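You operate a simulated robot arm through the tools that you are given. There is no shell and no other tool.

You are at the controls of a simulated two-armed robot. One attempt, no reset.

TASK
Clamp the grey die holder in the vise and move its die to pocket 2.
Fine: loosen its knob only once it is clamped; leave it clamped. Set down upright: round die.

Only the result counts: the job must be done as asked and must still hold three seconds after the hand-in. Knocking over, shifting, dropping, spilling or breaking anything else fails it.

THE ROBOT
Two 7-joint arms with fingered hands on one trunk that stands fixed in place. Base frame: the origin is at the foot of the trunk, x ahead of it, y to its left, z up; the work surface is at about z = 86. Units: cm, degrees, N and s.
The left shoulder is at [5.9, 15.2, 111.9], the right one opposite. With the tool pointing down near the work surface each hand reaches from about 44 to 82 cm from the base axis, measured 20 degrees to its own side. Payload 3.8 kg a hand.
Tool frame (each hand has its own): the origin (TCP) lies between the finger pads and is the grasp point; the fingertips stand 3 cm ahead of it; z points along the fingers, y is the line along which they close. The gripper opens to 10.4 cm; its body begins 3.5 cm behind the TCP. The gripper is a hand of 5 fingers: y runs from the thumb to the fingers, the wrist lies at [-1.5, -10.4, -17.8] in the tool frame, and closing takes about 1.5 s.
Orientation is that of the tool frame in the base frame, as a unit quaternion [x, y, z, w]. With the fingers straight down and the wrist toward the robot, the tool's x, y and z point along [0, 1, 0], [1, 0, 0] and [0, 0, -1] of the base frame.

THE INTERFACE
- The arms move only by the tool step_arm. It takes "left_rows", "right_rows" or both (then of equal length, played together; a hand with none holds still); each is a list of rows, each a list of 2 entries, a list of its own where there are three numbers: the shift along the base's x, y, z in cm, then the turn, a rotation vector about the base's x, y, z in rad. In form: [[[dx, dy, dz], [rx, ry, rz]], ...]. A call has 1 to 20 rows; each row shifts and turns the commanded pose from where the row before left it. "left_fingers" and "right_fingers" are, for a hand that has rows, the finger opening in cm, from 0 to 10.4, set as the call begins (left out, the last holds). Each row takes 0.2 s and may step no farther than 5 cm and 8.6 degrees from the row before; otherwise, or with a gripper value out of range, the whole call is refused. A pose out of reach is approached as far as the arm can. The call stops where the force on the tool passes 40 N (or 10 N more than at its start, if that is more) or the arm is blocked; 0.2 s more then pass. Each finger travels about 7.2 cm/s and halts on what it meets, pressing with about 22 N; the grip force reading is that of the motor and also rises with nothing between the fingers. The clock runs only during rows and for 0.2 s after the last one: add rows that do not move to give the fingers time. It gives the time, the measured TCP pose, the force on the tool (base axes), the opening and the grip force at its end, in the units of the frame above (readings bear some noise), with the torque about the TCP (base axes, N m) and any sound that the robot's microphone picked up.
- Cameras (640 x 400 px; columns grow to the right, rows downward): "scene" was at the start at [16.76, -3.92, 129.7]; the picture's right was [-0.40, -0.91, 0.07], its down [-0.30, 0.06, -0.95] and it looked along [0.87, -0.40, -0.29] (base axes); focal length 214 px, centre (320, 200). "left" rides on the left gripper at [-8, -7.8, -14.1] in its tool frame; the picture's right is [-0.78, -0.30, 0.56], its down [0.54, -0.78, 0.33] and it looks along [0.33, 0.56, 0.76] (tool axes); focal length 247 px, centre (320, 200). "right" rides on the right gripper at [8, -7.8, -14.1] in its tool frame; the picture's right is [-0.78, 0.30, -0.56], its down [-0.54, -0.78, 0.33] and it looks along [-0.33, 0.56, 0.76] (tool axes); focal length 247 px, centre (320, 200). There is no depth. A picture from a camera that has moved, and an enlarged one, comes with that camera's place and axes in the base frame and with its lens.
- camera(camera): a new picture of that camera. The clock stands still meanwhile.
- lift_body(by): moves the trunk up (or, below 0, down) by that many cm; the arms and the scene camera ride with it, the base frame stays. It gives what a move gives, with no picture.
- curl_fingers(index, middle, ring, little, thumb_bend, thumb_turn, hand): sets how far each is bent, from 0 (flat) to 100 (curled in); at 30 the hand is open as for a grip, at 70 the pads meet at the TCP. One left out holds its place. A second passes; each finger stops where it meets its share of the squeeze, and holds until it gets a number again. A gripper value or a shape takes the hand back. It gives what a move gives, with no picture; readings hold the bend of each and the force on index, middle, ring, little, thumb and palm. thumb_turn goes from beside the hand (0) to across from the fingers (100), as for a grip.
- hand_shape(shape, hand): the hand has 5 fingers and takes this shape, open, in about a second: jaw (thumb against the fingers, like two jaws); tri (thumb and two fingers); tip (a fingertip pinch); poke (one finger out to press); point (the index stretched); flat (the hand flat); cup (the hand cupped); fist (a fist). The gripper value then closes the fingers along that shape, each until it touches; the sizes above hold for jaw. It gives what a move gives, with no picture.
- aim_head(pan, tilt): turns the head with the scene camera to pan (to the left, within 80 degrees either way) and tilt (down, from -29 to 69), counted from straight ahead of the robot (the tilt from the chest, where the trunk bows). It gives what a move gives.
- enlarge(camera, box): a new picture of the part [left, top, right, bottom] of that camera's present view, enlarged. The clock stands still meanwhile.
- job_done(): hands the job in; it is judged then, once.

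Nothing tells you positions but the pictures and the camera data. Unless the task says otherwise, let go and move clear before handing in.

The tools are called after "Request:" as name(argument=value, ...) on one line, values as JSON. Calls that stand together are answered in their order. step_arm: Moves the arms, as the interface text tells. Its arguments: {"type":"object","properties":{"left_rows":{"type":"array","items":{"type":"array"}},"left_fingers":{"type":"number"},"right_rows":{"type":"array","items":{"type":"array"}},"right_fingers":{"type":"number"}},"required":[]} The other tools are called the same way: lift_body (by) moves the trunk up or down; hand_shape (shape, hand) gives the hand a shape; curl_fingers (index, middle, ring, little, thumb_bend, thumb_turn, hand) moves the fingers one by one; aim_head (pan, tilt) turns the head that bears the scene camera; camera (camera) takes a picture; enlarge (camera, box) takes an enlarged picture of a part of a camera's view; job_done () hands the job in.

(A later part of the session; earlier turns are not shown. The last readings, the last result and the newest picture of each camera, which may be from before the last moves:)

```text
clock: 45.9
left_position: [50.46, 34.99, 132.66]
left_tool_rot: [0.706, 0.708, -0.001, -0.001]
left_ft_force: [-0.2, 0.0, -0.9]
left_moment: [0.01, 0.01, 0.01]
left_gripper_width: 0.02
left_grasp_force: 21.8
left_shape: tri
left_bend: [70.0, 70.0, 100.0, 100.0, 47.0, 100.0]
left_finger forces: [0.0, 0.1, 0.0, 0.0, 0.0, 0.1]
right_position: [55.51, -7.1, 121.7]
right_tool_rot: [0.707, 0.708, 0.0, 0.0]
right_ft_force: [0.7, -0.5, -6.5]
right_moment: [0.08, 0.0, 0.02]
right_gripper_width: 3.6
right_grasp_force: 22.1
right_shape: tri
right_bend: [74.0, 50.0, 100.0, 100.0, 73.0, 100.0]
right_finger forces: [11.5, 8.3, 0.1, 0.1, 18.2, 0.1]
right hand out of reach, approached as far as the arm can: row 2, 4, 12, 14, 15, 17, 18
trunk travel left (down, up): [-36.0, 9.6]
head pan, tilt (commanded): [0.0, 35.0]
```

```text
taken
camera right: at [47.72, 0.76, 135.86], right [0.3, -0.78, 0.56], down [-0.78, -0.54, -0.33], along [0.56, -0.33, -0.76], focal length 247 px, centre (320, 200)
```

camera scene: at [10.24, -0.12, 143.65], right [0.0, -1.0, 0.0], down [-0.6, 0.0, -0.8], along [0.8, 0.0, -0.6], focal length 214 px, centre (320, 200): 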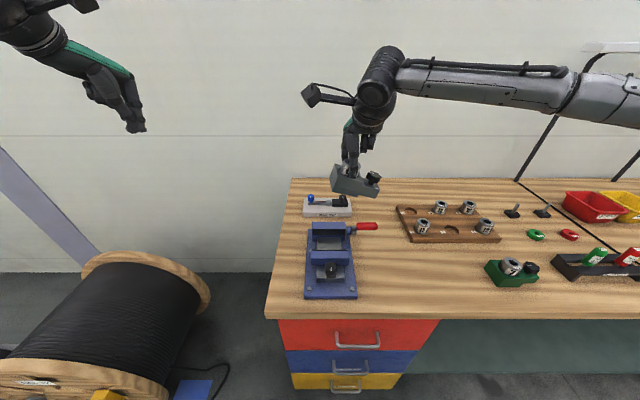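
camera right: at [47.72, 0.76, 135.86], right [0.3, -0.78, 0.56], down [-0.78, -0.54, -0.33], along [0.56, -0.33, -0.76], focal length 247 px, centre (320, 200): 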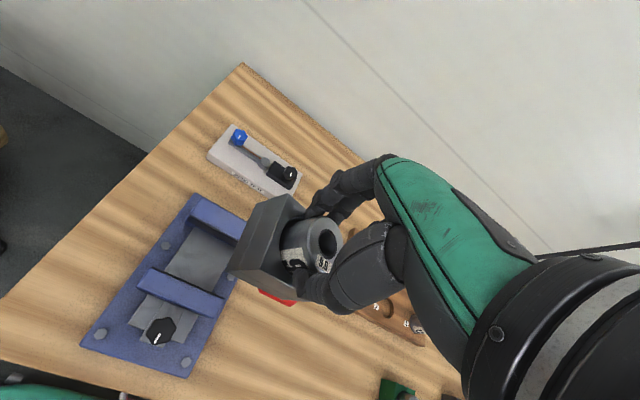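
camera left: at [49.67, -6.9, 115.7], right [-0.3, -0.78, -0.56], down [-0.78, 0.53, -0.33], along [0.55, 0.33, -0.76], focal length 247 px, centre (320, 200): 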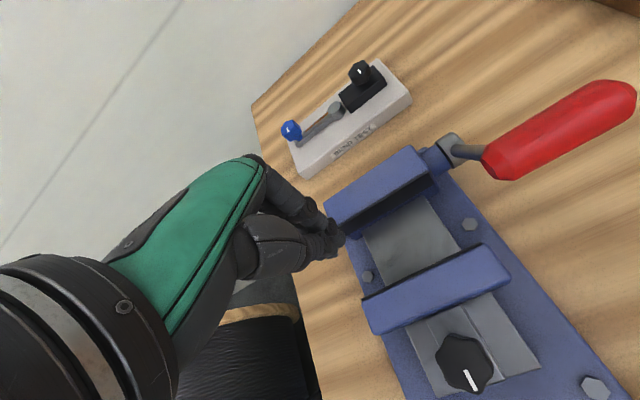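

The force reading also drops here in free air, so it's just an artefact of this arm posture—there was no handle contact. Reach across the midline with the wrist toward the robot is the problem, so I'll take the holder back to its free spot, set it down, and regrip with the hand yawed (which also resists the tilt better).

Request:
step_arm(right_rows=[[[-0.2, -0.6, 0], [0, 0, 0]], [[-0.4, -1.2, 0], [0, 0, 0]], [[-0.5, -1.8, 0], [0, 0, 0]], [[-0.6, -2.0, 0], [0, 0, 0]], [[-0.6, -2.0, 0], [0, 0, 0]], [[-0.6, -2.0, 0], [0, 0, 0]], [[-0.6, -2.0, 0], [0, 0, 0]], [[-0.6, -2.0, 0], [0, 0, 0]], [[-0.6, -2.0, 0], [0, 0, 0]], [[-0.6, -2.0, 0], [0, 0, 0]], [[-0.6, -2.0, 0], [0, 0, 0]], [[-0.5, -2.0, 0], [0, 0, 0]], [[-0.4, -1.6, 0], [0, 0, 0]], [[-0.2, -1.2, 0], [0, 0, 0]], [[-0.1, -0.6, 0], [0, 0, 0]], [[0, 0, 0], [0, 0, 0]]])

Request:
lift_body(by=-16)

Request:
camera(camera="scene")

```text
clock: 49.3
left_position: [50.59, 34.87, 132.83]
left_tool_rot: [0.707, 0.708, 0.0, -0.001]
left_ft_force: [-0.1, 0.4, 0.3]
left_moment: [0.01, 0.03, 0.0]
left_gripper_width: 0.0
left_grasp_force: 22.2
left_shape: tri
left_bend: [70.0, 70.0, 100.0, 100.0, 47.0, 100.0]
left_finger forces: [0.0, 0.0, 0.0, 0.0, 0.1, 0.0]
right_position: [48.54, -32.37, 121.54]
right_tool_rot: [0.707, 0.707, 0.001, 0.0]
right_ft_force: [0.4, 0.4, -6.2]
right_moment: [0.07, 0.02, 0.01]
right_gripper_width: 3.57
right_grasp_force: 21.3
right_shape: tri
right_bend: [74.0, 50.0, 100.0, 100.0, 73.0, 100.0]
right_finger forces: [11.2, 8.3, 0.0, 0.0, 17.8, 0.0]
trunk travel left (down, up): [-36.0, 9.6]
head pan, tilt (commanded): [0.0, 35.0]
```

```text
clock: 51.1
left_position: [50.56, 34.94, 116.84]
left_tool_rot: [0.706, 0.708, 0.0, 0.0]
left_ft_force: [0.3, 0.8, 0.1]
left_moment: [0.0, 0.03, -0.01]
left_gripper_width: 0.0
left_grasp_force: 22.3
left_shape: tri
left_bend: [70.0, 70.0, 100.0, 100.0, 47.0, 100.0]
left_finger forces: [0.0, 0.0, 0.0, 0.0, 0.0, 0.0]
right_position: [48.48, -32.38, 105.73]
right_tool_rot: [0.707, 0.708, 0.001, -0.001]
right_ft_force: [0.1, 0.2, -6.0]
right_moment: [0.01, -0.01, 0.01]
right_gripper_width: 3.61
right_grasp_force: 21.7
right_shape: tri
right_bend: [74.0, 50.0, 100.0, 100.0, 73.0, 100.0]
right_finger forces: [11.1, 8.3, 0.1, 0.1, 17.9, 0.1]
trunk travel left (down, up): [-20.0, 25.6]
head pan, tilt (commanded): [0.0, 35.0]
```

```text
taken
camera scene: at [16.43, -0.2, 125.37], right [0.0, -1.0, 0.0], down [-0.71, 0.0, -0.71], along [0.71, 0.0, -0.71], focal length 214 px, centre (320, 200)
```

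scene: 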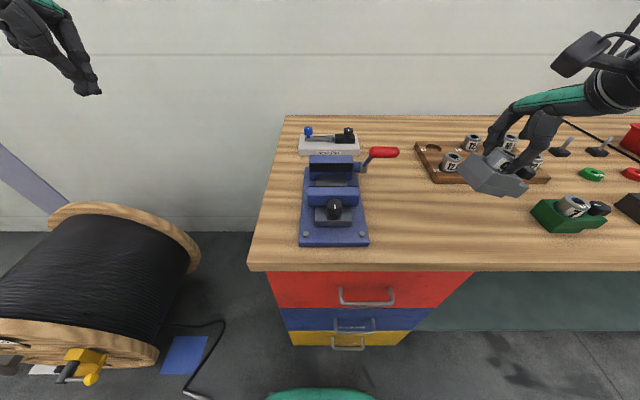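

I'm back over the original spot. I'll zoom to check the tilt, then lower to just above the table.

Request:
step_arm(right_rows=[[[0, 0.2, -1.5], [0, 0, 0]], [[0, 0.2, -2.0], [0, 0, 0]], [[0, 0, -2.0], [0, 0, 0]], [[0, 0, -2.0], [0, 0, 0]], [[0, 0, -1.5], [0, 0, 0]], [[0, 0, -0.8], [0, 0, 0]], [[0, 0, 0], [0, 0, 0]]])

Request:
enlarge(camera="scene", box=[420, 150, 530, 240])

```text
clock: 52.7
left_position: [50.53, 34.92, 116.78]
left_tool_rot: [0.707, 0.708, 0.0, 0.0]
left_ft_force: [0.2, -0.1, 0.9]
left_moment: [-0.01, -0.04, -0.01]
left_gripper_width: 0.0
left_grasp_force: 22.3
left_shape: tri
left_bend: [70.0, 70.0, 100.0, 100.0, 47.0, 100.0]
left_finger forces: [0.0, 0.0, 0.0, 0.0, 0.0, 0.0]
right_position: [48.49, -31.99, 95.81]
right_tool_rot: [0.707, 0.707, 0.002, 0.0]
right_ft_force: [-0.5, 0.8, -4.7]
right_moment: [0.0, 0.0, 0.03]
right_gripper_width: 3.58
right_grasp_force: 22.1
right_shape: tri
right_bend: [74.0, 50.0, 100.0, 100.0, 73.0, 100.0]
right_finger forces: [11.0, 8.5, 0.0, 0.0, 18.4, 0.0]
trunk travel left (down, up): [-20.0, 25.6]
head pan, tilt (commanded): [0.0, 35.0]
```

```text
4.44 times, centred on (475, 195) of scene
camera zoom: at [16.45, -0.18, 125.36], right [0.0, -1.0, 0.0], down [-0.71, 0.0, -0.71], along [0.71, 0.0, -0.71], focal length 953 px, centre (-369, 222)
```

zoom: 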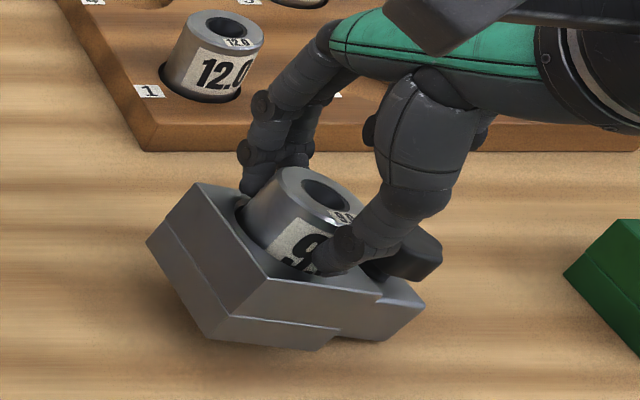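

The lower edge is near the table; I'll keep lowering gently so it rotates flat.

Request:
step_arm(right_rows=[[[0, 0, -0.3], [0, 0, 0]], [[0, 0, -0.3], [0, 0, 0]], [[0, 0, -0.3], [0, 0, 0]], [[0, 0, -0.3], [0, 0, 0]], [[0, 0, 0], [0, 0, 0]]])

Request:
enlarge(camera="scene", box=[420, 150, 530, 240])

```text
clock: 53.9
left_position: [50.44, 34.89, 116.73]
left_tool_rot: [0.707, 0.707, -0.001, -0.001]
left_ft_force: [-0.4, 0.5, 0.3]
left_moment: [0.0, -0.02, 0.01]
left_gripper_width: 0.0
left_grasp_force: 21.7
left_shape: tri
left_bend: [70.0, 70.0, 100.0, 100.0, 47.0, 100.0]
left_finger forces: [0.0, 0.0, 0.0, 0.0, 0.0, 0.0]
right_position: [48.28, -31.94, 94.76]
right_tool_rot: [0.706, 0.708, 0.0, 0.0]
right_ft_force: [-1.0, 1.1, -2.3]
right_moment: [-0.07, -0.06, 0.02]
right_gripper_width: 3.63
right_grasp_force: 22.2
right_shape: tri
right_bend: [74.0, 50.0, 100.0, 100.0, 73.0, 100.0]
right_finger forces: [10.7, 9.3, 0.1, 0.0, 19.6, 0.0]
trunk travel left (down, up): [-20.0, 25.6]
head pan, tilt (commanded): [0.0, 35.0]
```

```text
4.44 times, centred on (475, 195) of scene
camera zoom: at [16.43, -0.15, 125.36], right [0.0, -1.0, 0.0], down [-0.71, 0.0, -0.71], along [0.71, 0.0, -0.71], focal length 953 px, centre (-369, 222)
```

zoom: 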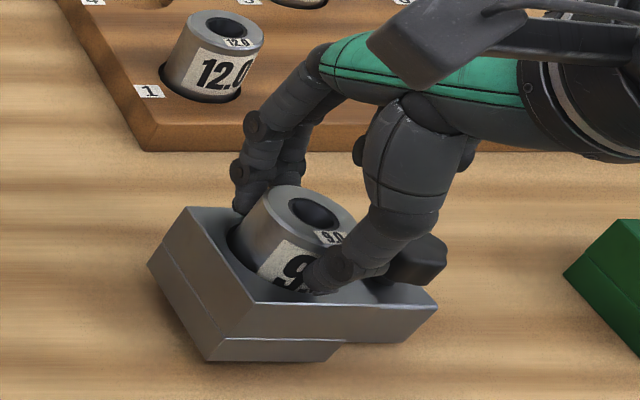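

Request:
step_arm(right_rows=[[[0, 0, -0.3], [0, 0, 0]], [[0, 0, -0.3], [0, 0, 0]], [[0, 0, -0.3], [0, 0, 0]], [[0, 0, 0], [0, 0, 0]]])

Request:
enlarge(camera="scene", box=[420, 150, 530, 240])

```text
clock: 54.9
left_position: [50.41, 34.9, 116.79]
left_tool_rot: [0.707, 0.707, -0.001, -0.001]
left_ft_force: [0.1, -0.2, -0.6]
left_moment: [-0.01, -0.02, -0.01]
left_gripper_width: 0.0
left_grasp_force: 22.0
left_shape: tri
left_bend: [70.0, 70.0, 100.0, 100.0, 47.0, 100.0]
left_finger forces: [0.0, 0.0, 0.0, 0.0, 0.0, 0.0]
right_position: [48.26, -31.94, 93.88]
right_tool_rot: [0.706, 0.708, 0.0, 0.0]
right_ft_force: [0.2, 1.3, -1.4]
right_moment: [-0.12, -0.12, 0.03]
right_gripper_width: 3.62
right_grasp_force: 21.8
right_shape: tri
right_bend: [74.0, 49.0, 100.0, 100.0, 73.0, 100.0]
right_finger forces: [10.6, 10.0, 0.0, 0.0, 20.0, 0.0]
trunk travel left (down, up): [-20.0, 25.6]
head pan, tilt (commanded): [0.0, 35.0]
```

```text
4.44 times, centred on (475, 195) of scene
camera zoom: at [16.42, -0.13, 125.37], right [0.0, -1.0, 0.0], down [-0.71, 0.0, -0.71], along [0.71, 0.0, -0.71], focal length 953 px, centre (-369, 222)
```

zoom: 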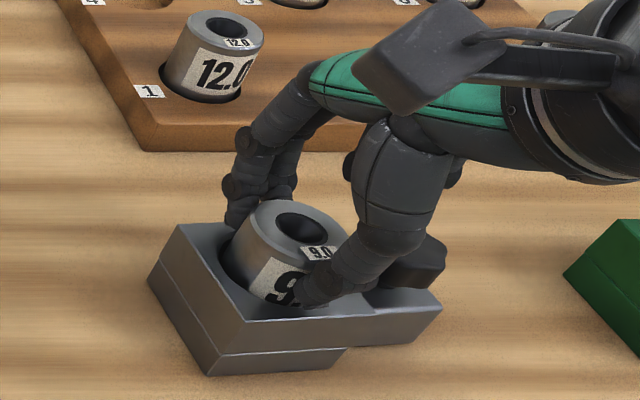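

Nearly flat now. I'll lower the last 0.3 cm and release.

Request:
step_arm(right_rows=[[[0, 0, -0.2], [0, 0, 0]], [[0, 0, -0.1], [0, 0, 0]], [[0, 0, 0], [0, 0, 0]]])

Request:
step_arm(right_rows=[[[0, 0, 0], [0, 0, 0]], [[0, 0, 0], [0, 0, 0]], [[0, 0, 0], [0, 0, 0]], [[0, 0, 0], [0, 0, 0]]], right_fingers=6.8)

Request:
step_arm(right_rows=[[[0, 0, 1], [0, 0, 0]], [[0, 0, 3], [0, 0, 0]], [[0, 0, 4], [0, 0, 0]], [[0, 0, 4], [0, 0, 0]]])

Request:
enlarge(camera="scene", box=[420, 150, 530, 240])

Request:
camera(camera="right")

```text
clock: 55.7
left_position: [50.4, 34.9, 116.84]
left_tool_rot: [0.706, 0.708, 0.0, 0.0]
left_ft_force: [0.1, -0.3, 0.2]
left_moment: [-0.04, 0.0, 0.0]
left_gripper_width: 0.02
left_grasp_force: 22.2
left_shape: tri
left_bend: [70.0, 70.0, 100.0, 100.0, 47.0, 100.0]
left_finger forces: [0.0, 0.1, 0.1, 0.1, 0.0, 0.1]
right_position: [48.17, -31.92, 93.65]
right_tool_rot: [0.706, 0.708, 0.002, 0.002]
right_ft_force: [0.4, 1.3, 4.9]
right_moment: [-0.16, -0.07, -0.01]
right_gripper_width: 3.65
right_grasp_force: 21.3
right_shape: tri
right_bend: [74.0, 49.0, 100.0, 100.0, 73.0, 100.0]
right_finger forces: [10.8, 10.8, 0.0, 0.1, 21.3, 0.0]
trunk travel left (down, up): [-20.0, 25.6]
head pan, tilt (commanded): [0.0, 35.0]
```

```text
clock: 56.7
left_position: [50.42, 34.91, 116.79]
left_tool_rot: [0.707, 0.708, -0.001, -0.001]
left_ft_force: [-0.2, 0.4, 0.0]
left_moment: [0.01, 0.02, 0.03]
left_gripper_width: 0.0
left_grasp_force: 21.7
left_shape: tri
left_bend: [70.0, 70.0, 100.0, 100.0, 47.0, 100.0]
left_finger forces: [0.1, 0.0, 0.0, 0.0, 0.0, 0.1]
right_position: [48.27, -31.91, 93.61]
right_tool_rot: [0.707, 0.707, 0.001, 0.0]
right_ft_force: [1.1, -0.4, 0.1]
right_moment: [0.0, 0.01, 0.01]
right_gripper_width: 6.74
right_grasp_force: 0.0
right_shape: tri
right_bend: [73.0, 39.0, 99.0, 99.0, 62.0, 100.0]
right_finger forces: [0.1, 0.0, 0.1, 0.0, 0.0, 0.0]
trunk travel left (down, up): [-20.0, 25.6]
head pan, tilt (commanded): [0.0, 35.0]
```

```text
clock: 57.7
left_position: [50.47, 34.97, 116.75]
left_tool_rot: [0.706, 0.708, -0.001, 0.0]
left_ft_force: [0.9, -0.4, 0.0]
left_moment: [-0.01, 0.02, 0.01]
left_gripper_width: 0.0
left_grasp_force: 22.0
left_shape: tri
left_bend: [70.0, 70.0, 100.0, 100.0, 47.0, 100.0]
left_finger forces: [0.0, 0.0, 0.0, 0.1, 0.0, 0.0]
right_position: [48.34, -32.1, 105.59]
right_tool_rot: [0.706, 0.708, 0.0, 0.001]
right_ft_force: [-0.4, 0.7, -0.5]
right_moment: [-0.02, 0.0, -0.01]
right_gripper_width: 6.74
right_grasp_force: 0.0
right_shape: tri
right_bend: [73.0, 39.0, 99.0, 99.0, 62.0, 100.0]
right_finger forces: [0.0, 0.0, 0.0, 0.1, 0.0, 0.0]
trunk travel left (down, up): [-20.0, 25.6]
head pan, tilt (commanded): [0.0, 35.0]
```

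```text
4.44 times, centred on (475, 195) of scene
camera zoom: at [16.31, -0.07, 125.38], right [0.0, -1.0, 0.0], down [-0.71, 0.0, -0.71], along [0.71, 0.0, -0.71], focal length 953 px, centre (-369, 222)
```

zoom: 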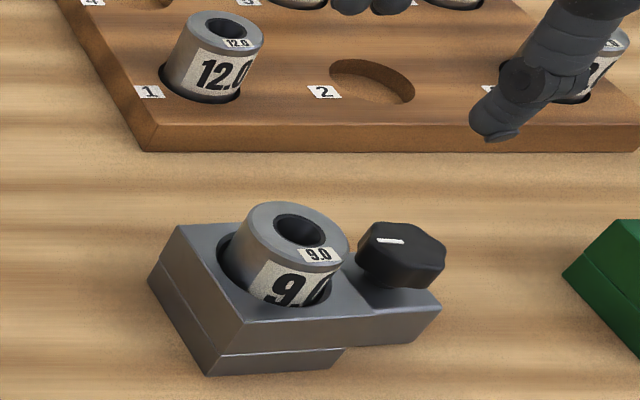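

```text
taken
camera right: at [40.52, -24.2, 119.6], right [0.3, -0.78, 0.56], down [-0.78, -0.54, -0.33], along [0.56, -0.33, -0.76], focal length 247 px, centre (320, 200)
```

right: 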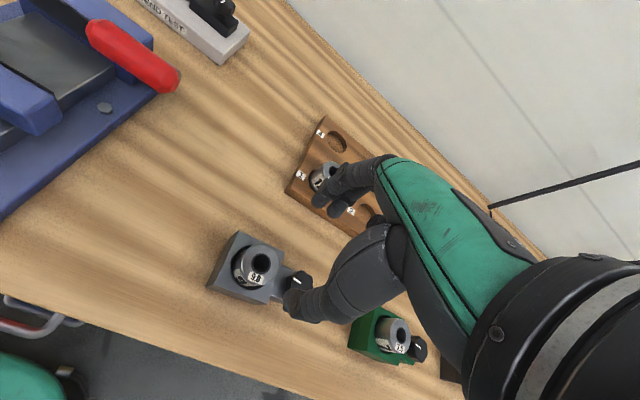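

The holder sits flat at (48.0, −31.8) with ~3° yaw. Before regripping, I'll test that the right hand, yawed +60°, can actually reach over the vise.

Request:
step_arm(right_rows=[[[0, 0, 1], [0, 0, 0.131]], [[0, 0, 1], [0, 0, 0.131]], [[0, 0, 1], [0, 0, 0.131]], [[0, 0, 1], [0, 0, 0.131]], [[0, 0, 1], [0, 0, 0.131]], [[0, 0, 1], [0, 0, 0.131]], [[0, 0, 0], [0, 0, 0.131]], [[0, 0, 0], [0, 0, 0.131]], [[1, 3.5, 0], [0, 0, 0]], [[1, 3.5, 0], [0, 0, 0]], [[1, 3.5, 0], [0, 0, 0]], [[1, 3.5, 0], [0, 0, 0]], [[1, 3.5, 0], [0, 0, 0]], [[1, 3.5, 0], [0, 0, 0]], [[1, 3.5, 0], [0, 0, 0]], [[1, 3.5, 0], [0, 0, 0]], [[1.3, 2.9, 0], [0, 0, 0]], [[0, 0, 0], [0, 0, 0]]])

Request:
camera(camera="scene")

Request:
camera(camera="right")

```text
clock: 61.5
left_position: [50.38, 34.91, 116.78]
left_tool_rot: [0.707, 0.707, 0.0, 0.0]
left_ft_force: [0.0, -0.2, -0.6]
left_moment: [0.02, -0.02, -0.02]
left_gripper_width: 0.0
left_grasp_force: 22.3
left_shape: tri
left_bend: [70.0, 70.0, 100.0, 100.0, 47.0, 100.0]
left_finger forces: [0.1, 0.0, 0.0, 0.0, 0.0, 0.0]
right_position: [56.59, -3.19, 111.41]
right_tool_rot: [0.258, 0.966, 0.001, 0.0]
right_ft_force: [-0.1, -0.1, 0.2]
right_moment: [0.01, -0.03, -0.02]
right_gripper_width: 6.78
right_grasp_force: 0.1
right_shape: tri
right_bend: [73.0, 39.0, 99.0, 99.0, 62.0, 100.0]
right_finger forces: [0.0, 0.0, 0.0, 0.0, 0.0, 0.0]
right hand out of reach, approached as far as the arm can: row 17
trunk travel left (down, up): [-20.0, 25.6]
head pan, tilt (commanded): [0.0, 35.0]
```

```text
taken
camera scene: at [16.25, -0.1, 125.4], right [0.0, -1.0, 0.0], down [-0.71, 0.0, -0.71], along [0.71, 0.0, -0.71], focal length 214 px, centre (320, 200)
```

scene: 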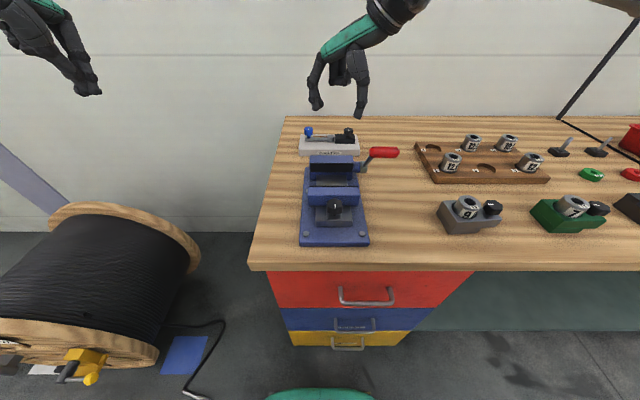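

```text
taken
camera right: at [45.7, -5.97, 125.56], right [0.82, -0.13, 0.56], down [0.08, -0.94, -0.33], along [0.57, 0.32, -0.76], focal length 247 px, centre (320, 200)
```

right: 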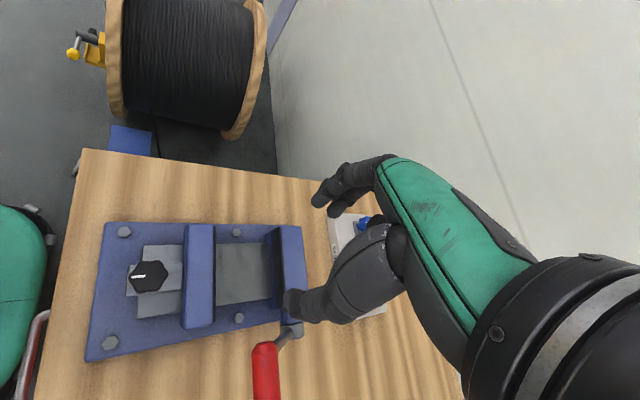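

At z ≈ 111 the limit is y ≈ −3.2 with this yaw. I'll test whether it extends when lower, still keeping clear of the handle.

Request:
step_arm(right_rows=[[[0, 0, -2], [0, 0, 0]], [[0, 0, -2], [0, 0, 0]], [[0, 0, -2], [0, 0, 0]], [[0, 0, -2], [0, 0, 0]], [[0, 0, -2], [0, 0, 0]], [[0.5, 1, 0], [0, 0, 0]], [[0.5, 1, 0], [0, 0, 0]], [[0, 0, 0], [0, 0, 0]]])

Request:
camera(camera="scene")

```text
clock: 63.3
left_position: [50.52, 34.87, 116.81]
left_tool_rot: [0.706, 0.708, 0.0, -0.001]
left_ft_force: [1.0, 0.5, 0.8]
left_moment: [0.0, 0.01, -0.04]
left_gripper_width: 0.0
left_grasp_force: 21.8
left_shape: tri
left_bend: [70.0, 70.0, 100.0, 100.0, 47.0, 100.0]
left_finger forces: [0.1, 0.0, 0.1, 0.0, 0.1, 0.1]
right_position: [57.13, -1.24, 101.24]
right_tool_rot: [0.257, 0.966, 0.001, 0.0]
right_ft_force: [0.1, -0.3, -0.1]
right_moment: [0.0, -0.01, 0.02]
right_gripper_width: 6.77
right_grasp_force: 0.0
right_shape: tri
right_bend: [73.0, 39.0, 99.0, 99.0, 62.0, 100.0]
right_finger forces: [0.1, 0.1, 0.0, 0.0, 0.1, 0.0]
trunk travel left (down, up): [-20.0, 25.6]
head pan, tilt (commanded): [0.0, 35.0]
```

```text
taken
camera scene: at [16.33, -0.12, 125.38], right [0.0, -1.0, 0.0], down [-0.71, 0.0, -0.71], along [0.71, 0.0, -0.71], focal length 214 px, centre (320, 200)
```

scene: 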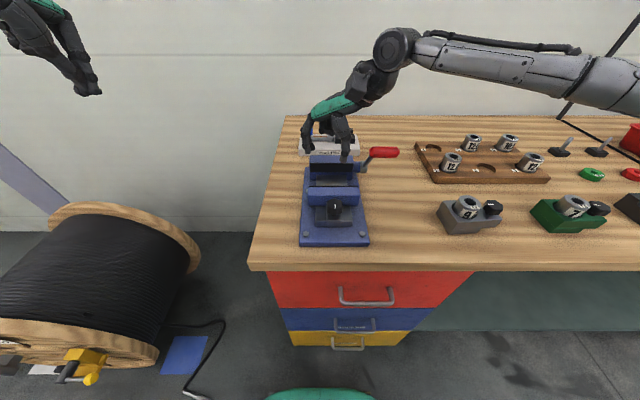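

Reachable lower down. I'll test the planned carry path in reverse (z = 104, x ≈ 50, passing on the robot side of the lever handle) on my way back to the holder.

Request:
step_arm(right_rows=[[[0, 0, 1.4], [0, 0, 0]], [[0, 0, 1.4], [0, 0, 0]], [[-2, 0, 0], [0, 0, 0]], [[-2, 0, 0], [0, 0, 0]], [[-2, 0, 0], [0, 0, 0]], [[-1.1, 0, 0], [0, 0, 0]], [[0, -4, 0], [0, 0, 0]], [[0, -4, 0], [0, 0, 0]], [[0, -4, 0], [0, 0, 0]], [[0, -4, 0], [0, 0, 0]], [[-0.5, -4, 0], [0, 0, 0]], [[-0.5, -4, 0], [0, 0, 0]], [[-0.5, -4, 0], [0, 0, 0]], [[-0.4, -2.8, 0], [0, 0, 0]], [[0, 0, 0], [0, 0, 0]]])

Request:
camera(camera="right")

Request:
enlarge(camera="scene", box=[410, 110, 540, 240])

```text
clock: 66.5
left_position: [50.63, 35.01, 116.73]
left_tool_rot: [0.707, 0.708, 0.0, -0.001]
left_ft_force: [-0.4, 0.5, -0.2]
left_moment: [-0.01, -0.01, -0.01]
left_gripper_width: 0.0
left_grasp_force: 22.3
left_shape: tri
left_bend: [70.0, 70.0, 100.0, 100.0, 47.0, 100.0]
left_finger forces: [0.0, 0.1, 0.0, 0.0, 0.0, 0.1]
right_position: [48.3, -32.3, 103.89]
right_tool_rot: [0.257, 0.966, 0.001, 0.001]
right_ft_force: [0.3, -0.4, -0.1]
right_moment: [-0.03, 0.02, 0.04]
right_gripper_width: 6.79
right_grasp_force: 0.0
right_shape: tri
right_bend: [73.0, 39.0, 99.0, 99.0, 62.0, 100.0]
right_finger forces: [0.1, 0.1, 0.0, 0.0, 0.0, 0.1]
right hand out of reach, approached as far as the arm can: row 1
trunk travel left (down, up): [-20.0, 25.6]
head pan, tilt (commanded): [0.0, 35.0]
```

```text
taken
camera right: at [37.53, -35.15, 118.08], right [0.82, -0.13, 0.56], down [0.08, -0.94, -0.33], along [0.57, 0.32, -0.76], focal length 247 px, centre (320, 200)
```

right: 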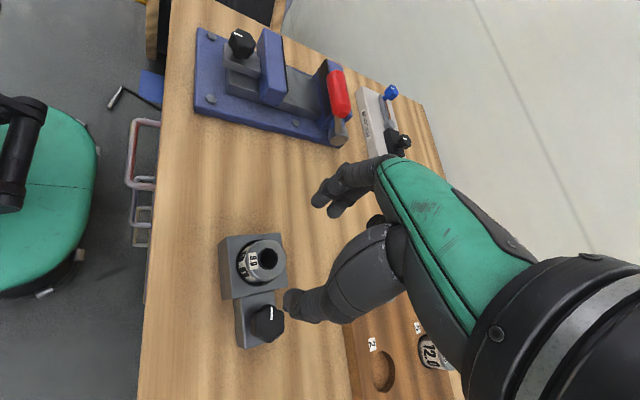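

```text
3.08 times, centred on (475, 175) of scene
camera zoom: at [16.37, -0.09, 125.37], right [0.0, -1.0, 0.0], down [-0.71, 0.0, -0.71], along [0.71, 0.0, -0.71], focal length 660 px, centre (-157, 277)
```

zoom: 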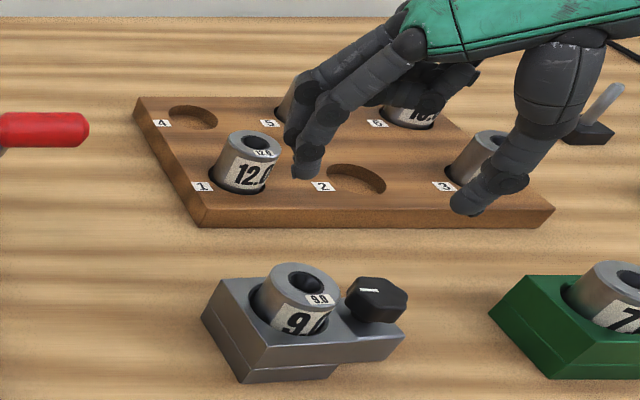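

Only one borderline flag, so the path works if I stay around y ≈ −1.7. Now I'll narrow the opening to 5.8 and descend over the die with the yawed hand, stopping a little high to check the thumb clears the holder's knob.

Request:
step_arm(right_rows=[[[-0.1, 0.15, -3], [0, 0, 0]], [[-0.1, 0.15, -3], [0, 0, 0]], [[0, 0, -2], [0, 0, 0]], [[0, 0, -1], [0, 0, 0]], [[0, 0, 0], [0, 0, 0]]], right_fingers=5.8)

Request:
enlarge(camera="scene", box=[420, 150, 530, 240])

Request:
enlarge(camera="right", box=[200, 130, 420, 350])

```text
clock: 67.7
left_position: [50.39, 35.03, 116.74]
left_tool_rot: [0.707, 0.707, 0.0, -0.001]
left_ft_force: [0.5, 0.2, 0.7]
left_moment: [0.0, 0.0, -0.01]
left_gripper_width: 0.01
left_grasp_force: 22.5
left_shape: tri
left_bend: [70.0, 70.0, 100.0, 100.0, 47.0, 100.0]
left_finger forces: [0.0, 0.1, 0.0, 0.1, 0.1, 0.1]
right_position: [47.78, -32.07, 94.95]
right_tool_rot: [0.258, 0.966, 0.001, 0.0]
right_ft_force: [0.0, 0.3, 0.4]
right_moment: [0.01, 0.03, 0.01]
right_gripper_width: 5.82
right_grasp_force: 0.1
right_shape: tri
right_bend: [74.0, 42.0, 99.0, 99.0, 67.0, 100.0]
right_finger forces: [0.1, 0.1, 0.0, 0.0, 0.0, 0.0]
trunk travel left (down, up): [-20.0, 25.6]
head pan, tilt (commanded): [0.0, 35.0]
```

```text
4.44 times, centred on (475, 195) of scene
camera zoom: at [16.35, -0.12, 125.38], right [0.0, -1.0, 0.0], down [-0.71, 0.0, -0.71], along [0.71, 0.0, -0.71], focal length 953 px, centre (-369, 222)
```

zoom: 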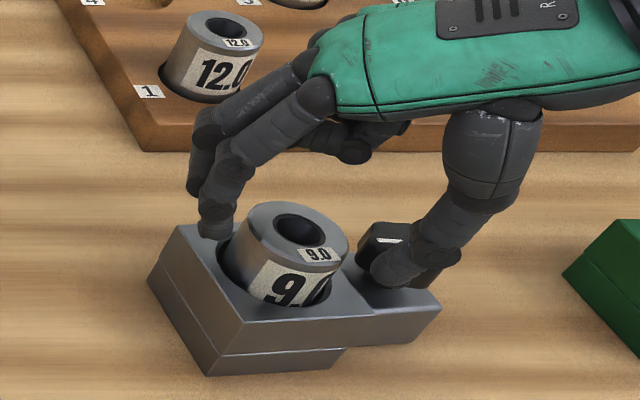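

```text
1.82 times, centred on (310, 240) of right
camera zoom: at [37.05, -34.8, 109.12], right [0.82, -0.13, 0.56], down [0.08, -0.94, -0.33], along [0.57, 0.32, -0.76], focal length 449 px, centre (338, 127)
```

zoom: 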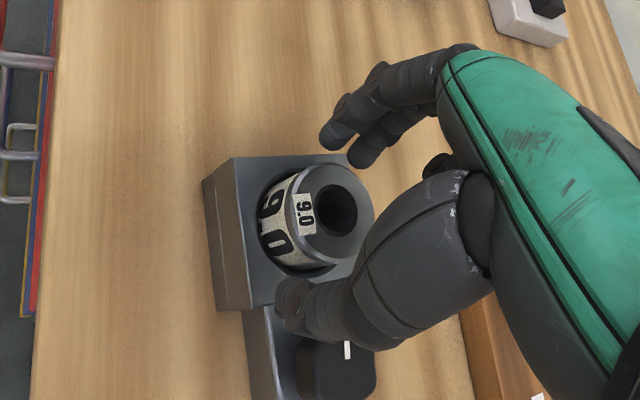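

The thumb is clear of the knob. I'll shift +0.3 cm in x, lower to z ≈ 93.6 and close.

Request:
step_arm(right_rows=[[[0.3, 0.05, -0.4], [0, 0, 0]], [[0, 0, -0.5], [0, 0, 0]], [[0, 0, -0.45], [0, 0, 0]], [[0, 0, 0], [0, 0, 0]]])

Request:
enlarge(camera="scene", box=[420, 150, 530, 240])

```text
clock: 68.7
left_position: [50.47, 34.84, 116.79]
left_tool_rot: [0.707, 0.707, 0.0, 0.0]
left_ft_force: [0.5, 0.0, -1.2]
left_moment: [0.01, 0.0, 0.01]
left_gripper_width: 0.0
left_grasp_force: 22.1
left_shape: tri
left_bend: [70.0, 70.0, 100.0, 100.0, 47.0, 100.0]
left_finger forces: [0.0, 0.0, 0.0, 0.0, 0.1, 0.0]
right_position: [48.17, -31.97, 93.68]
right_tool_rot: [0.258, 0.966, 0.0, 0.0]
right_ft_force: [0.0, -0.1, -0.2]
right_moment: [0.02, -0.03, -0.01]
right_gripper_width: 5.84
right_grasp_force: 0.1
right_shape: tri
right_bend: [74.0, 42.0, 99.0, 99.0, 67.0, 100.0]
right_finger forces: [0.1, 0.0, 0.1, 0.0, 0.0, 0.1]
trunk travel left (down, up): [-20.0, 25.6]
head pan, tilt (commanded): [0.0, 35.0]
```

```text
4.44 times, centred on (475, 195) of scene
camera zoom: at [16.35, -0.12, 125.38], right [0.0, -1.0, 0.0], down [-0.71, 0.0, -0.71], along [0.71, 0.0, -0.71], focal length 953 px, centre (-369, 222)
```

zoom: 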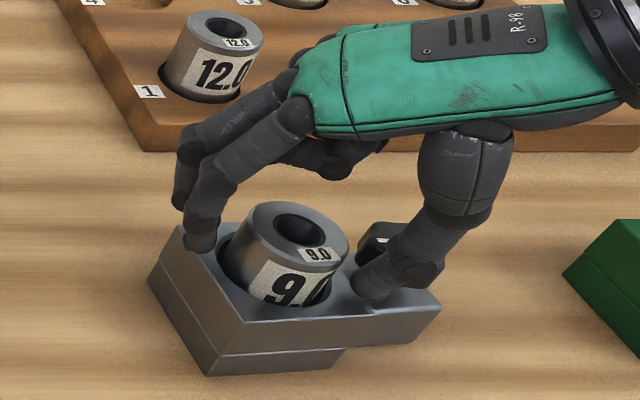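

Request:
step_arm(right_rows=[[[0, 0, 0], [0, 0, 0]], [[0, 0, 0], [0, 0, 0]], [[0, 0, 0], [0, 0, 0]], [[0, 0, 0], [0, 0, 0]], [[0, 0, 0], [0, 0, 0]], [[0, 0, 0], [0, 0, 0]], [[0, 0, 0], [0, 0, 0]]], right_fingers=2.0)

Request:
step_arm(right_rows=[[[0, 0, 0.3], [0, 0, 0]], [[0, 0, 0.5], [0, 0, 0]], [[0, 0, 0.8], [0, 0, 0]], [[0, 0, 0.8], [0, 0, 0]], [[0, 0, 0.4], [0, 0, 0]], [[0, 0, 0], [0, 0, 0]]])

Request:
enlarge(camera="scene", box=[420, 150, 530, 240])

```text
clock: 70.3
left_position: [50.5, 34.88, 116.8]
left_tool_rot: [0.707, 0.707, 0.0, -0.001]
left_ft_force: [0.0, -0.9, -0.5]
left_moment: [0.0, 0.02, -0.02]
left_gripper_width: 0.02
left_grasp_force: 21.6
left_shape: tri
left_bend: [70.0, 70.0, 100.0, 100.0, 47.0, 100.0]
left_finger forces: [0.1, 0.1, 0.0, 0.0, 0.0, 0.1]
right_position: [48.18, -31.91, 93.73]
right_tool_rot: [0.257, 0.966, 0.002, 0.0]
right_ft_force: [0.0, 0.0, -0.3]
right_moment: [-0.03, -0.02, 0.0]
right_gripper_width: 3.64
right_grasp_force: 22.3
right_shape: tri
right_bend: [74.0, 51.0, 100.0, 100.0, 73.0, 100.0]
right_finger forces: [9.8, 9.6, 0.0, 0.1, 19.9, 0.0]
trunk travel left (down, up): [-20.0, 25.6]
head pan, tilt (commanded): [0.0, 35.0]
```

```text
clock: 71.7
left_position: [50.62, 34.78, 116.84]
left_tool_rot: [0.706, 0.708, -0.001, -0.001]
left_ft_force: [0.1, -0.1, 0.7]
left_moment: [0.0, 0.0, 0.01]
left_gripper_width: 0.01
left_grasp_force: 22.4
left_shape: tri
left_bend: [70.0, 70.0, 100.0, 100.0, 47.0, 100.0]
left_finger forces: [0.1, 0.0, 0.0, 0.0, 0.0, 0.0]
right_position: [48.55, -31.82, 96.5]
right_tool_rot: [0.257, 0.966, 0.001, -0.001]
right_ft_force: [-0.6, 0.4, -11.5]
right_moment: [0.1, -0.04, 0.02]
right_gripper_width: 3.55
right_grasp_force: 21.9
right_shape: tri
right_bend: [74.0, 51.0, 100.0, 100.0, 73.0, 100.0]
right_finger forces: [10.1, 9.3, 0.0, 0.0, 19.5, 0.0]
trunk travel left (down, up): [-20.0, 25.6]
head pan, tilt (commanded): [0.0, 35.0]
```

```text
4.44 times, centred on (475, 195) of scene
camera zoom: at [16.48, -0.21, 125.35], right [0.0, -1.0, 0.0], down [-0.71, 0.0, -0.71], along [0.71, 0.0, -0.71], focal length 953 px, centre (-369, 222)
```

zoom: 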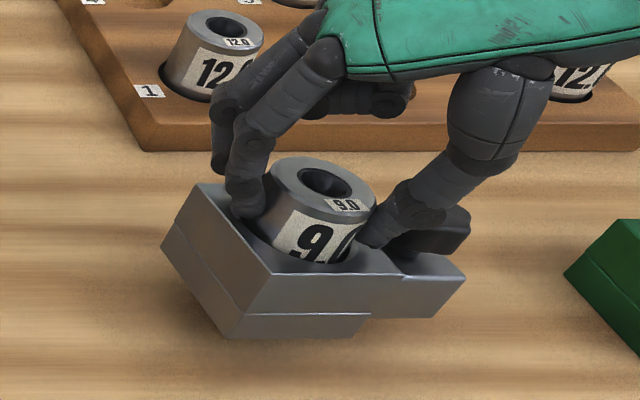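

Held nearly level this time. I'll lift to z ≈ 104.3, take out the 3° yaw, and carry it along x ≈ 49 on the robot side of the handle.

Request:
step_arm(right_rows=[[[0, 0, 0.6], [0, 0, 0]], [[0, 0, 1.2], [0, 0, 0]], [[0, 0, 1.6], [0, 0, -0.015]], [[0, 0, 1.6], [0, 0, -0.015]], [[0, 0, 1.4], [0, 0, -0.015]], [[0, 0, 0.9], [0, 0, -0.01]], [[0, 0, 0.5], [0, 0, 0]], [[0.1, 0.6, 0], [0, 0, 0]], [[0.1, 1.2, 0], [0, 0, 0]], [[0.1, 1.8, 0], [0, 0, 0]], [[0.1, 2.0, 0], [0, 0, 0]], [[0, 2.0, 0], [0, 0, 0]], [[0, 2.0, 0], [0, 0, 0]], [[0, 2.0, 0], [0, 0, 0]], [[0, 1.6, 0], [0, 0, 0]], [[0, 1.0, 0], [0, 0, 0]], [[0, 0.5, 0], [0, 0, 0]], [[0, 0, 0], [0, 0, 0]]])

Request:
camera(camera="scene")

Request:
camera(camera="right")

```text
clock: 75.5
left_position: [50.67, 34.95, 116.64]
left_tool_rot: [0.707, 0.707, 0.0, -0.001]
left_ft_force: [-0.4, -0.5, -0.9]
left_moment: [-0.01, 0.02, 0.01]
left_gripper_width: 0.0
left_grasp_force: 21.9
left_shape: tri
left_bend: [70.0, 70.0, 100.0, 100.0, 47.0, 100.0]
left_finger forces: [0.0, 0.1, 0.0, 0.0, 0.0, 0.0]
right_position: [48.8, -17.12, 104.18]
right_tool_rot: [0.283, 0.959, 0.0, -0.001]
right_ft_force: [-0.2, 1.0, -11.4]
right_moment: [0.12, -0.01, -0.03]
right_gripper_width: 3.55
right_grasp_force: 22.0
right_shape: tri
right_bend: [74.0, 51.0, 100.0, 100.0, 73.0, 100.0]
right_finger forces: [10.2, 9.6, 0.0, 0.0, 19.4, 0.0]
trunk travel left (down, up): [-20.0, 25.6]
head pan, tilt (commanded): [0.0, 35.0]
```

```text
taken
camera scene: at [16.47, -0.18, 125.36], right [0.0, -1.0, 0.0], down [-0.71, 0.0, -0.71], along [0.71, 0.0, -0.71], focal length 214 px, centre (320, 200)
```

scene: 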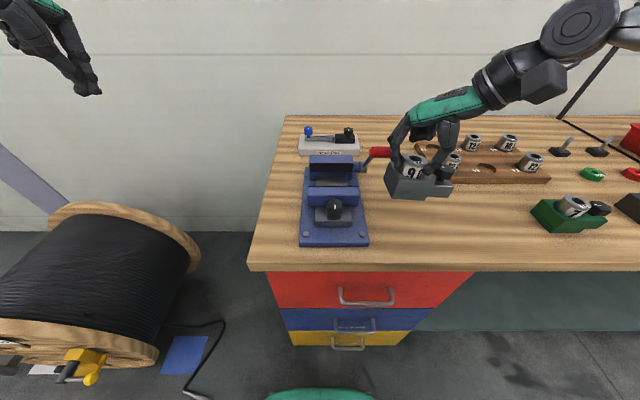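

```text
taken
camera right: at [37.87, -19.35, 118.37], right [0.81, -0.18, 0.56], down [0.02, -0.94, -0.33], along [0.58, 0.29, -0.76], focal length 247 px, centre (320, 200)
```

right: 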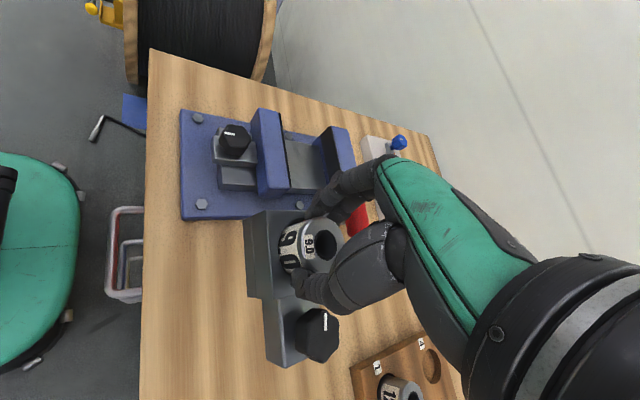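

Request:
step_arm(right_rows=[[[0, 0.6, 0], [0, 0, 0]], [[0, 1.2, 0], [0, 0, 0]], [[0, 1.8, 0], [0, 0, 0]], [[0, 2.0, 0], [0, 0, 0]], [[0, 2.0, 0], [0, 0, 0]], [[0, 2.0, 0], [0, 0, 0]], [[0, 2.0, 0], [0, 0, 0]], [[0, 1.6, 0], [0, 0, 0]], [[0, 1.2, 0], [0, 0, 0]], [[0, 0.7, 0], [0, 0, 0]], [[0, 0.3, 0], [0, 0, 0]], [[0, 0, 0], [0, 0, 0]]])

Request:
camera(camera="scene")

Request:
camera(camera="right")

```text
clock: 78.1
left_position: [50.64, 34.96, 116.72]
left_tool_rot: [0.706, 0.708, -0.001, -0.001]
left_ft_force: [-0.7, 0.4, 0.1]
left_moment: [0.02, -0.02, -0.02]
left_gripper_width: 0.0
left_grasp_force: 22.1
left_shape: tri
left_bend: [70.0, 70.0, 100.0, 100.0, 47.0, 100.0]
left_finger forces: [0.0, 0.1, 0.1, 0.1, 0.0, 0.1]
right_position: [48.75, -1.68, 104.43]
right_tool_rot: [0.284, 0.959, 0.0, 0.0]
right_ft_force: [1.0, -0.2, -12.3]
right_moment: [0.11, -0.01, -0.02]
right_gripper_width: 3.55
right_grasp_force: 21.7
right_shape: tri
right_bend: [74.0, 51.0, 100.0, 100.0, 73.0, 100.0]
right_finger forces: [10.2, 9.8, 0.0, 0.0, 19.4, 0.0]
trunk travel left (down, up): [-20.0, 25.6]
head pan, tilt (commanded): [0.0, 35.0]
```

```text
taken
camera scene: at [16.48, -0.12, 125.36], right [0.0, -1.0, 0.0], down [-0.71, 0.0, -0.71], along [0.71, 0.0, -0.71], focal length 214 px, centre (320, 200)
```

scene: 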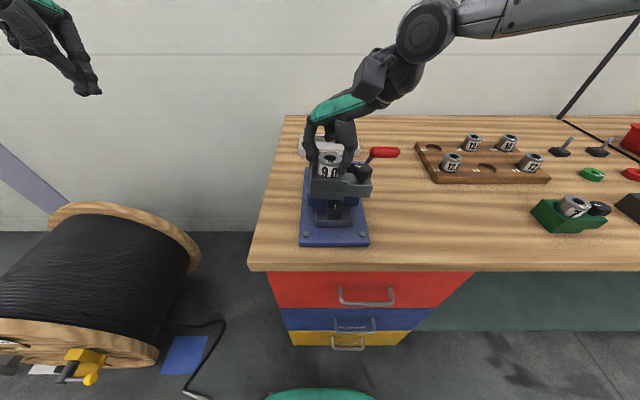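

```text
taken
camera right: at [37.86, -3.87, 118.59], right [0.81, -0.18, 0.56], down [0.02, -0.94, -0.33], along [0.58, 0.29, -0.76], focal length 247 px, centre (320, 200)
```

right: 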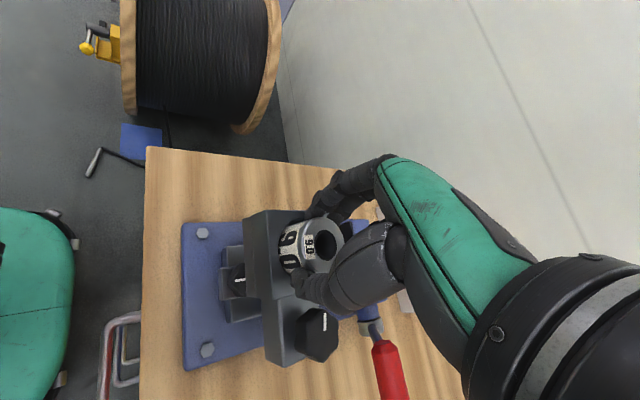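

Holder is above the near jaw and knob with a small clearance. I'll move it +x to over the jaw gap, lowering only slightly after it has passed the vise knob.

Request:
step_arm(right_rows=[[[0.5, 0, 0], [0, 0, 0]], [[1.0, 0, 0], [0, 0, 0]], [[1.5, 0, 0], [0, 0, 0]], [[1.5, 0, 0], [0, 0, 0]], [[1.5, 0, -0.3], [0, 0, 0]], [[1.2, 0, -0.3], [0, 0, 0]], [[0.9, 0, -0.3], [0, 0, 0]], [[0.6, 0, -0.3], [0, 0, 0]], [[0, 0, 0], [0, 0, 0]]])

Request:
enlarge(camera="scene", box=[285, 110, 405, 220])

Request:
camera(camera="right")

```text
clock: 80.1
left_position: [50.57, 34.93, 116.8]
left_tool_rot: [0.707, 0.708, 0.0, -0.001]
left_ft_force: [0.5, 0.3, -1.3]
left_moment: [-0.01, 0.01, 0.02]
left_gripper_width: 0.0
left_grasp_force: 22.3
left_shape: tri
left_bend: [70.0, 70.0, 100.0, 100.0, 47.0, 100.0]
left_finger forces: [0.0, 0.1, 0.1, 0.0, 0.0, 0.0]
right_position: [57.47, -1.63, 103.14]
right_tool_rot: [0.284, 0.959, 0.0, 0.0]
right_ft_force: [-0.2, 1.3, -11.2]
right_moment: [0.13, -0.03, 0.01]
right_gripper_width: 3.54
right_grasp_force: 22.1
right_shape: tri
right_bend: [74.0, 51.0, 100.0, 100.0, 73.0, 100.0]
right_finger forces: [10.2, 9.7, 0.0, 0.0, 19.5, 0.0]
trunk travel left (down, up): [-20.0, 25.6]
head pan, tilt (commanded): [0.0, 35.0]
```

```text
3.64 times, centred on (345, 165) of scene
camera zoom: at [16.48, -0.12, 125.36], right [0.0, -1.0, 0.0], down [-0.71, 0.0, -0.71], along [0.71, 0.0, -0.71], focal length 780 px, centre (229, 327)
```

zoom: 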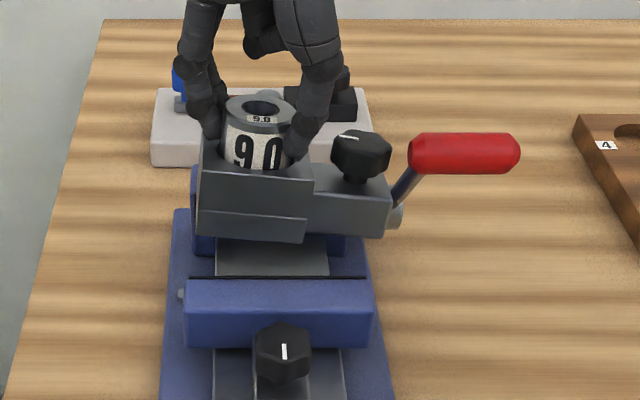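

```text
taken
camera right: at [46.55, -3.86, 117.28], right [0.81, -0.18, 0.56], down [0.02, -0.94, -0.33], along [0.58, 0.28, -0.76], focal length 247 px, centre (320, 200)
```

right: 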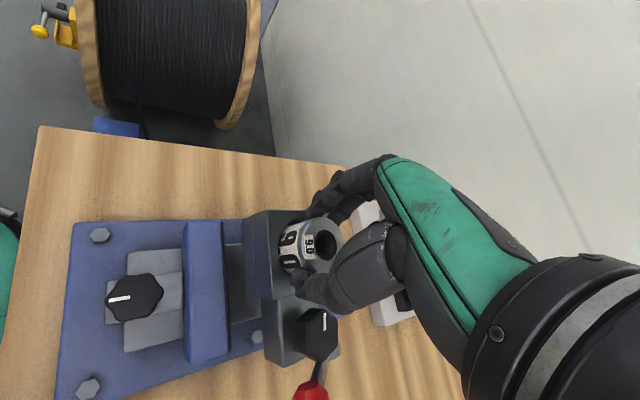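

The holder hangs right above the jaw gap. I'll zoom with the right camera to check its front face against the near jaw before descending.

Request:
enlarge(camera="right", box=[150, 170, 370, 390])

```text
1.82 times, centred on (260, 280) of right
camera zoom: at [46.55, -3.86, 117.28], right [0.81, -0.18, 0.56], down [0.02, -0.94, -0.33], along [0.58, 0.28, -0.76], focal length 449 px, centre (429, 54)
```

zoom: 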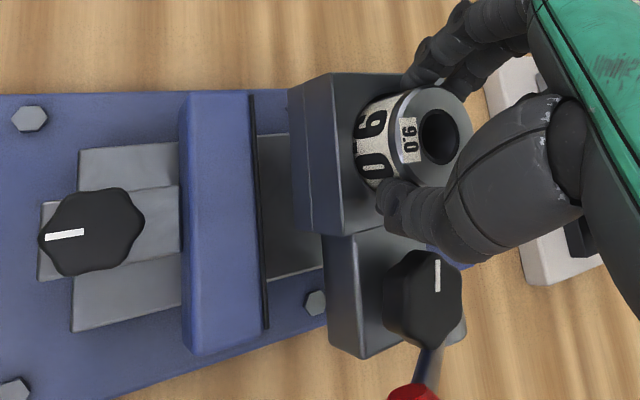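

Front face is at x ≈ 54.0 and the back face at ≈ 60.6, inside the 52.7–61.9 gap with ~1.3 cm each side. Descending to just above the slide.

Request:
step_arm(right_rows=[[[0, 0, -0.6], [0, 0, 0]], [[0, 0, -1.0], [0, 0, 0]], [[0, 0, -1.2], [0, 0, 0]], [[0, 0, -1.0], [0, 0, 0]], [[0, 0, -0.6], [0, 0, 0]], [[0, 0, -0.3], [0, 0, 0]], [[0, 0, 0], [0, 0, 0]]])

Request:
enlarge(camera="scene", box=[285, 110, 405, 220])

Request:
enlarge(camera="right", box=[150, 170, 370, 390])

```text
clock: 81.7
left_position: [50.63, 34.88, 116.75]
left_tool_rot: [0.706, 0.708, -0.001, 0.0]
left_ft_force: [-0.5, 0.0, -0.7]
left_moment: [0.0, 0.0, 0.04]
left_gripper_width: 0.01
left_grasp_force: 21.7
left_shape: tri
left_bend: [70.0, 70.0, 100.0, 100.0, 47.0, 100.0]
left_finger forces: [0.0, 0.0, 0.0, 0.0, 0.1, 0.0]
right_position: [57.48, -1.72, 98.47]
right_tool_rot: [0.284, 0.959, 0.001, -0.001]
right_ft_force: [-0.3, 0.3, -8.4]
right_moment: [0.08, -0.03, -0.01]
right_gripper_width: 3.54
right_grasp_force: 21.9
right_shape: tri
right_bend: [74.0, 51.0, 100.0, 100.0, 73.0, 100.0]
right_finger forces: [10.1, 10.0, 0.0, 0.0, 19.4, 0.0]
trunk travel left (down, up): [-20.0, 25.6]
head pan, tilt (commanded): [0.0, 35.0]
```

```text
3.64 times, centred on (345, 165) of scene
camera zoom: at [16.47, -0.11, 125.36], right [0.0, -1.0, 0.0], down [-0.71, 0.0, -0.71], along [0.71, 0.0, -0.71], focal length 780 px, centre (229, 327)
```

zoom: 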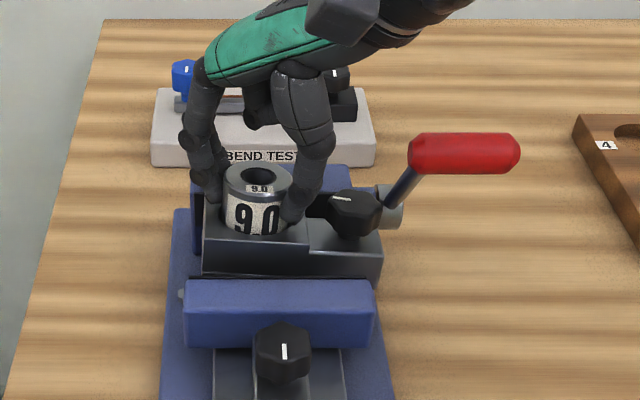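

```text
1.82 times, centred on (260, 280) of right
camera zoom: at [46.62, -3.93, 112.53], right [0.81, -0.18, 0.56], down [0.03, -0.94, -0.33], along [0.58, 0.29, -0.76], focal length 449 px, centre (429, 54)
```

zoom: 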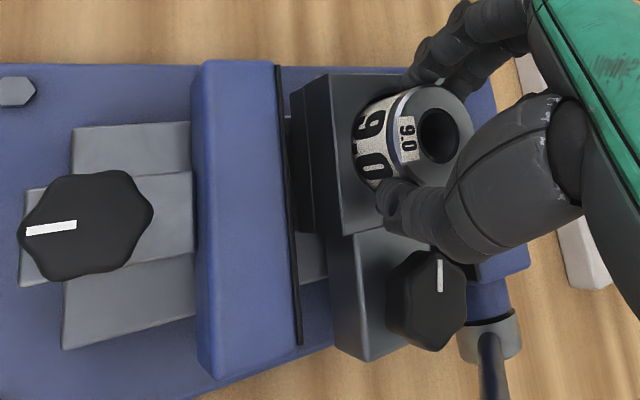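

The holder is entering between the jaws cleanly. Lowering the rest gently.

Request:
step_arm(right_rows=[[[0, 0, -0.3], [0, 0, 0]], [[0, 0, -0.3], [0, 0, 0]], [[0, 0, -0.3], [0, 0, 0]], [[0, 0, 0], [0, 0, 0]]])

Request:
step_arm(right_rows=[[[0, 0, -0.2], [0, 0, 0]], [[0, 0, -0.2], [0, 0, 0]], [[0, 0, 0], [0, 0, 0]]])

Request:
enlarge(camera="scene", box=[285, 110, 405, 220])

```text
clock: 82.7
left_position: [50.34, 34.99, 116.74]
left_tool_rot: [0.706, 0.708, -0.001, 0.0]
left_ft_force: [-0.5, 0.0, -0.2]
left_moment: [0.0, -0.02, 0.02]
left_gripper_width: 0.0
left_grasp_force: 22.2
left_shape: tri
left_bend: [70.0, 70.0, 100.0, 100.0, 47.0, 100.0]
left_finger forces: [0.0, 0.0, 0.1, 0.0, 0.1, 0.0]
right_position: [57.59, -1.67, 97.79]
right_tool_rot: [0.283, 0.959, 0.002, 0.001]
right_ft_force: [0.3, 0.5, 3.3]
right_moment: [-0.02, -0.01, -0.04]
right_gripper_width: 3.56
right_grasp_force: 21.5
right_shape: tri
right_bend: [74.0, 51.0, 100.0, 100.0, 73.0, 100.0]
right_finger forces: [10.3, 11.6, 0.0, 0.0, 20.5, 0.0]
trunk travel left (down, up): [-20.0, 25.6]
head pan, tilt (commanded): [0.0, 35.0]
```

```text
clock: 83.5
left_position: [50.09, 34.99, 116.99]
left_tool_rot: [0.706, 0.708, 0.001, 0.0]
left_ft_force: [0.1, -0.5, 0.0]
left_moment: [-0.01, -0.01, 0.01]
left_gripper_width: 0.0
left_grasp_force: 21.7
left_shape: tri
left_bend: [70.0, 70.0, 100.0, 100.0, 47.0, 100.0]
left_finger forces: [0.0, 0.0, 0.0, 0.0, 0.0, 0.0]
right_position: [57.34, -1.77, 97.58]
right_tool_rot: [0.285, 0.959, 0.004, 0.002]
right_ft_force: [0.8, 0.3, 22.2]
right_moment: [-0.01, -0.05, 0.01]
right_gripper_width: 3.72
right_grasp_force: 21.8
right_shape: tri
right_bend: [74.0, 51.0, 100.0, 100.0, 73.0, 100.0]
right_finger forces: [11.9, 13.6, 0.0, 0.0, 23.6, 0.1]
trunk travel left (down, up): [-20.0, 25.6]
head pan, tilt (commanded): [0.0, 35.0]
```

```text
3.64 times, centred on (345, 165) of scene
camera zoom: at [16.1, -0.1, 125.44], right [0.0, -1.0, 0.0], down [-0.7, 0.0, -0.71], along [0.71, 0.0, -0.7], focal length 780 px, centre (229, 327)
```

zoom: 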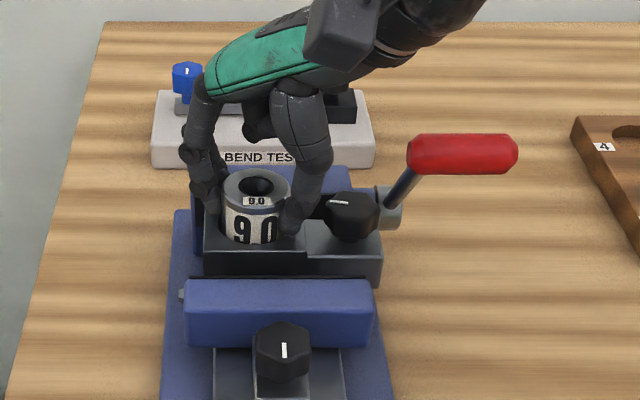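

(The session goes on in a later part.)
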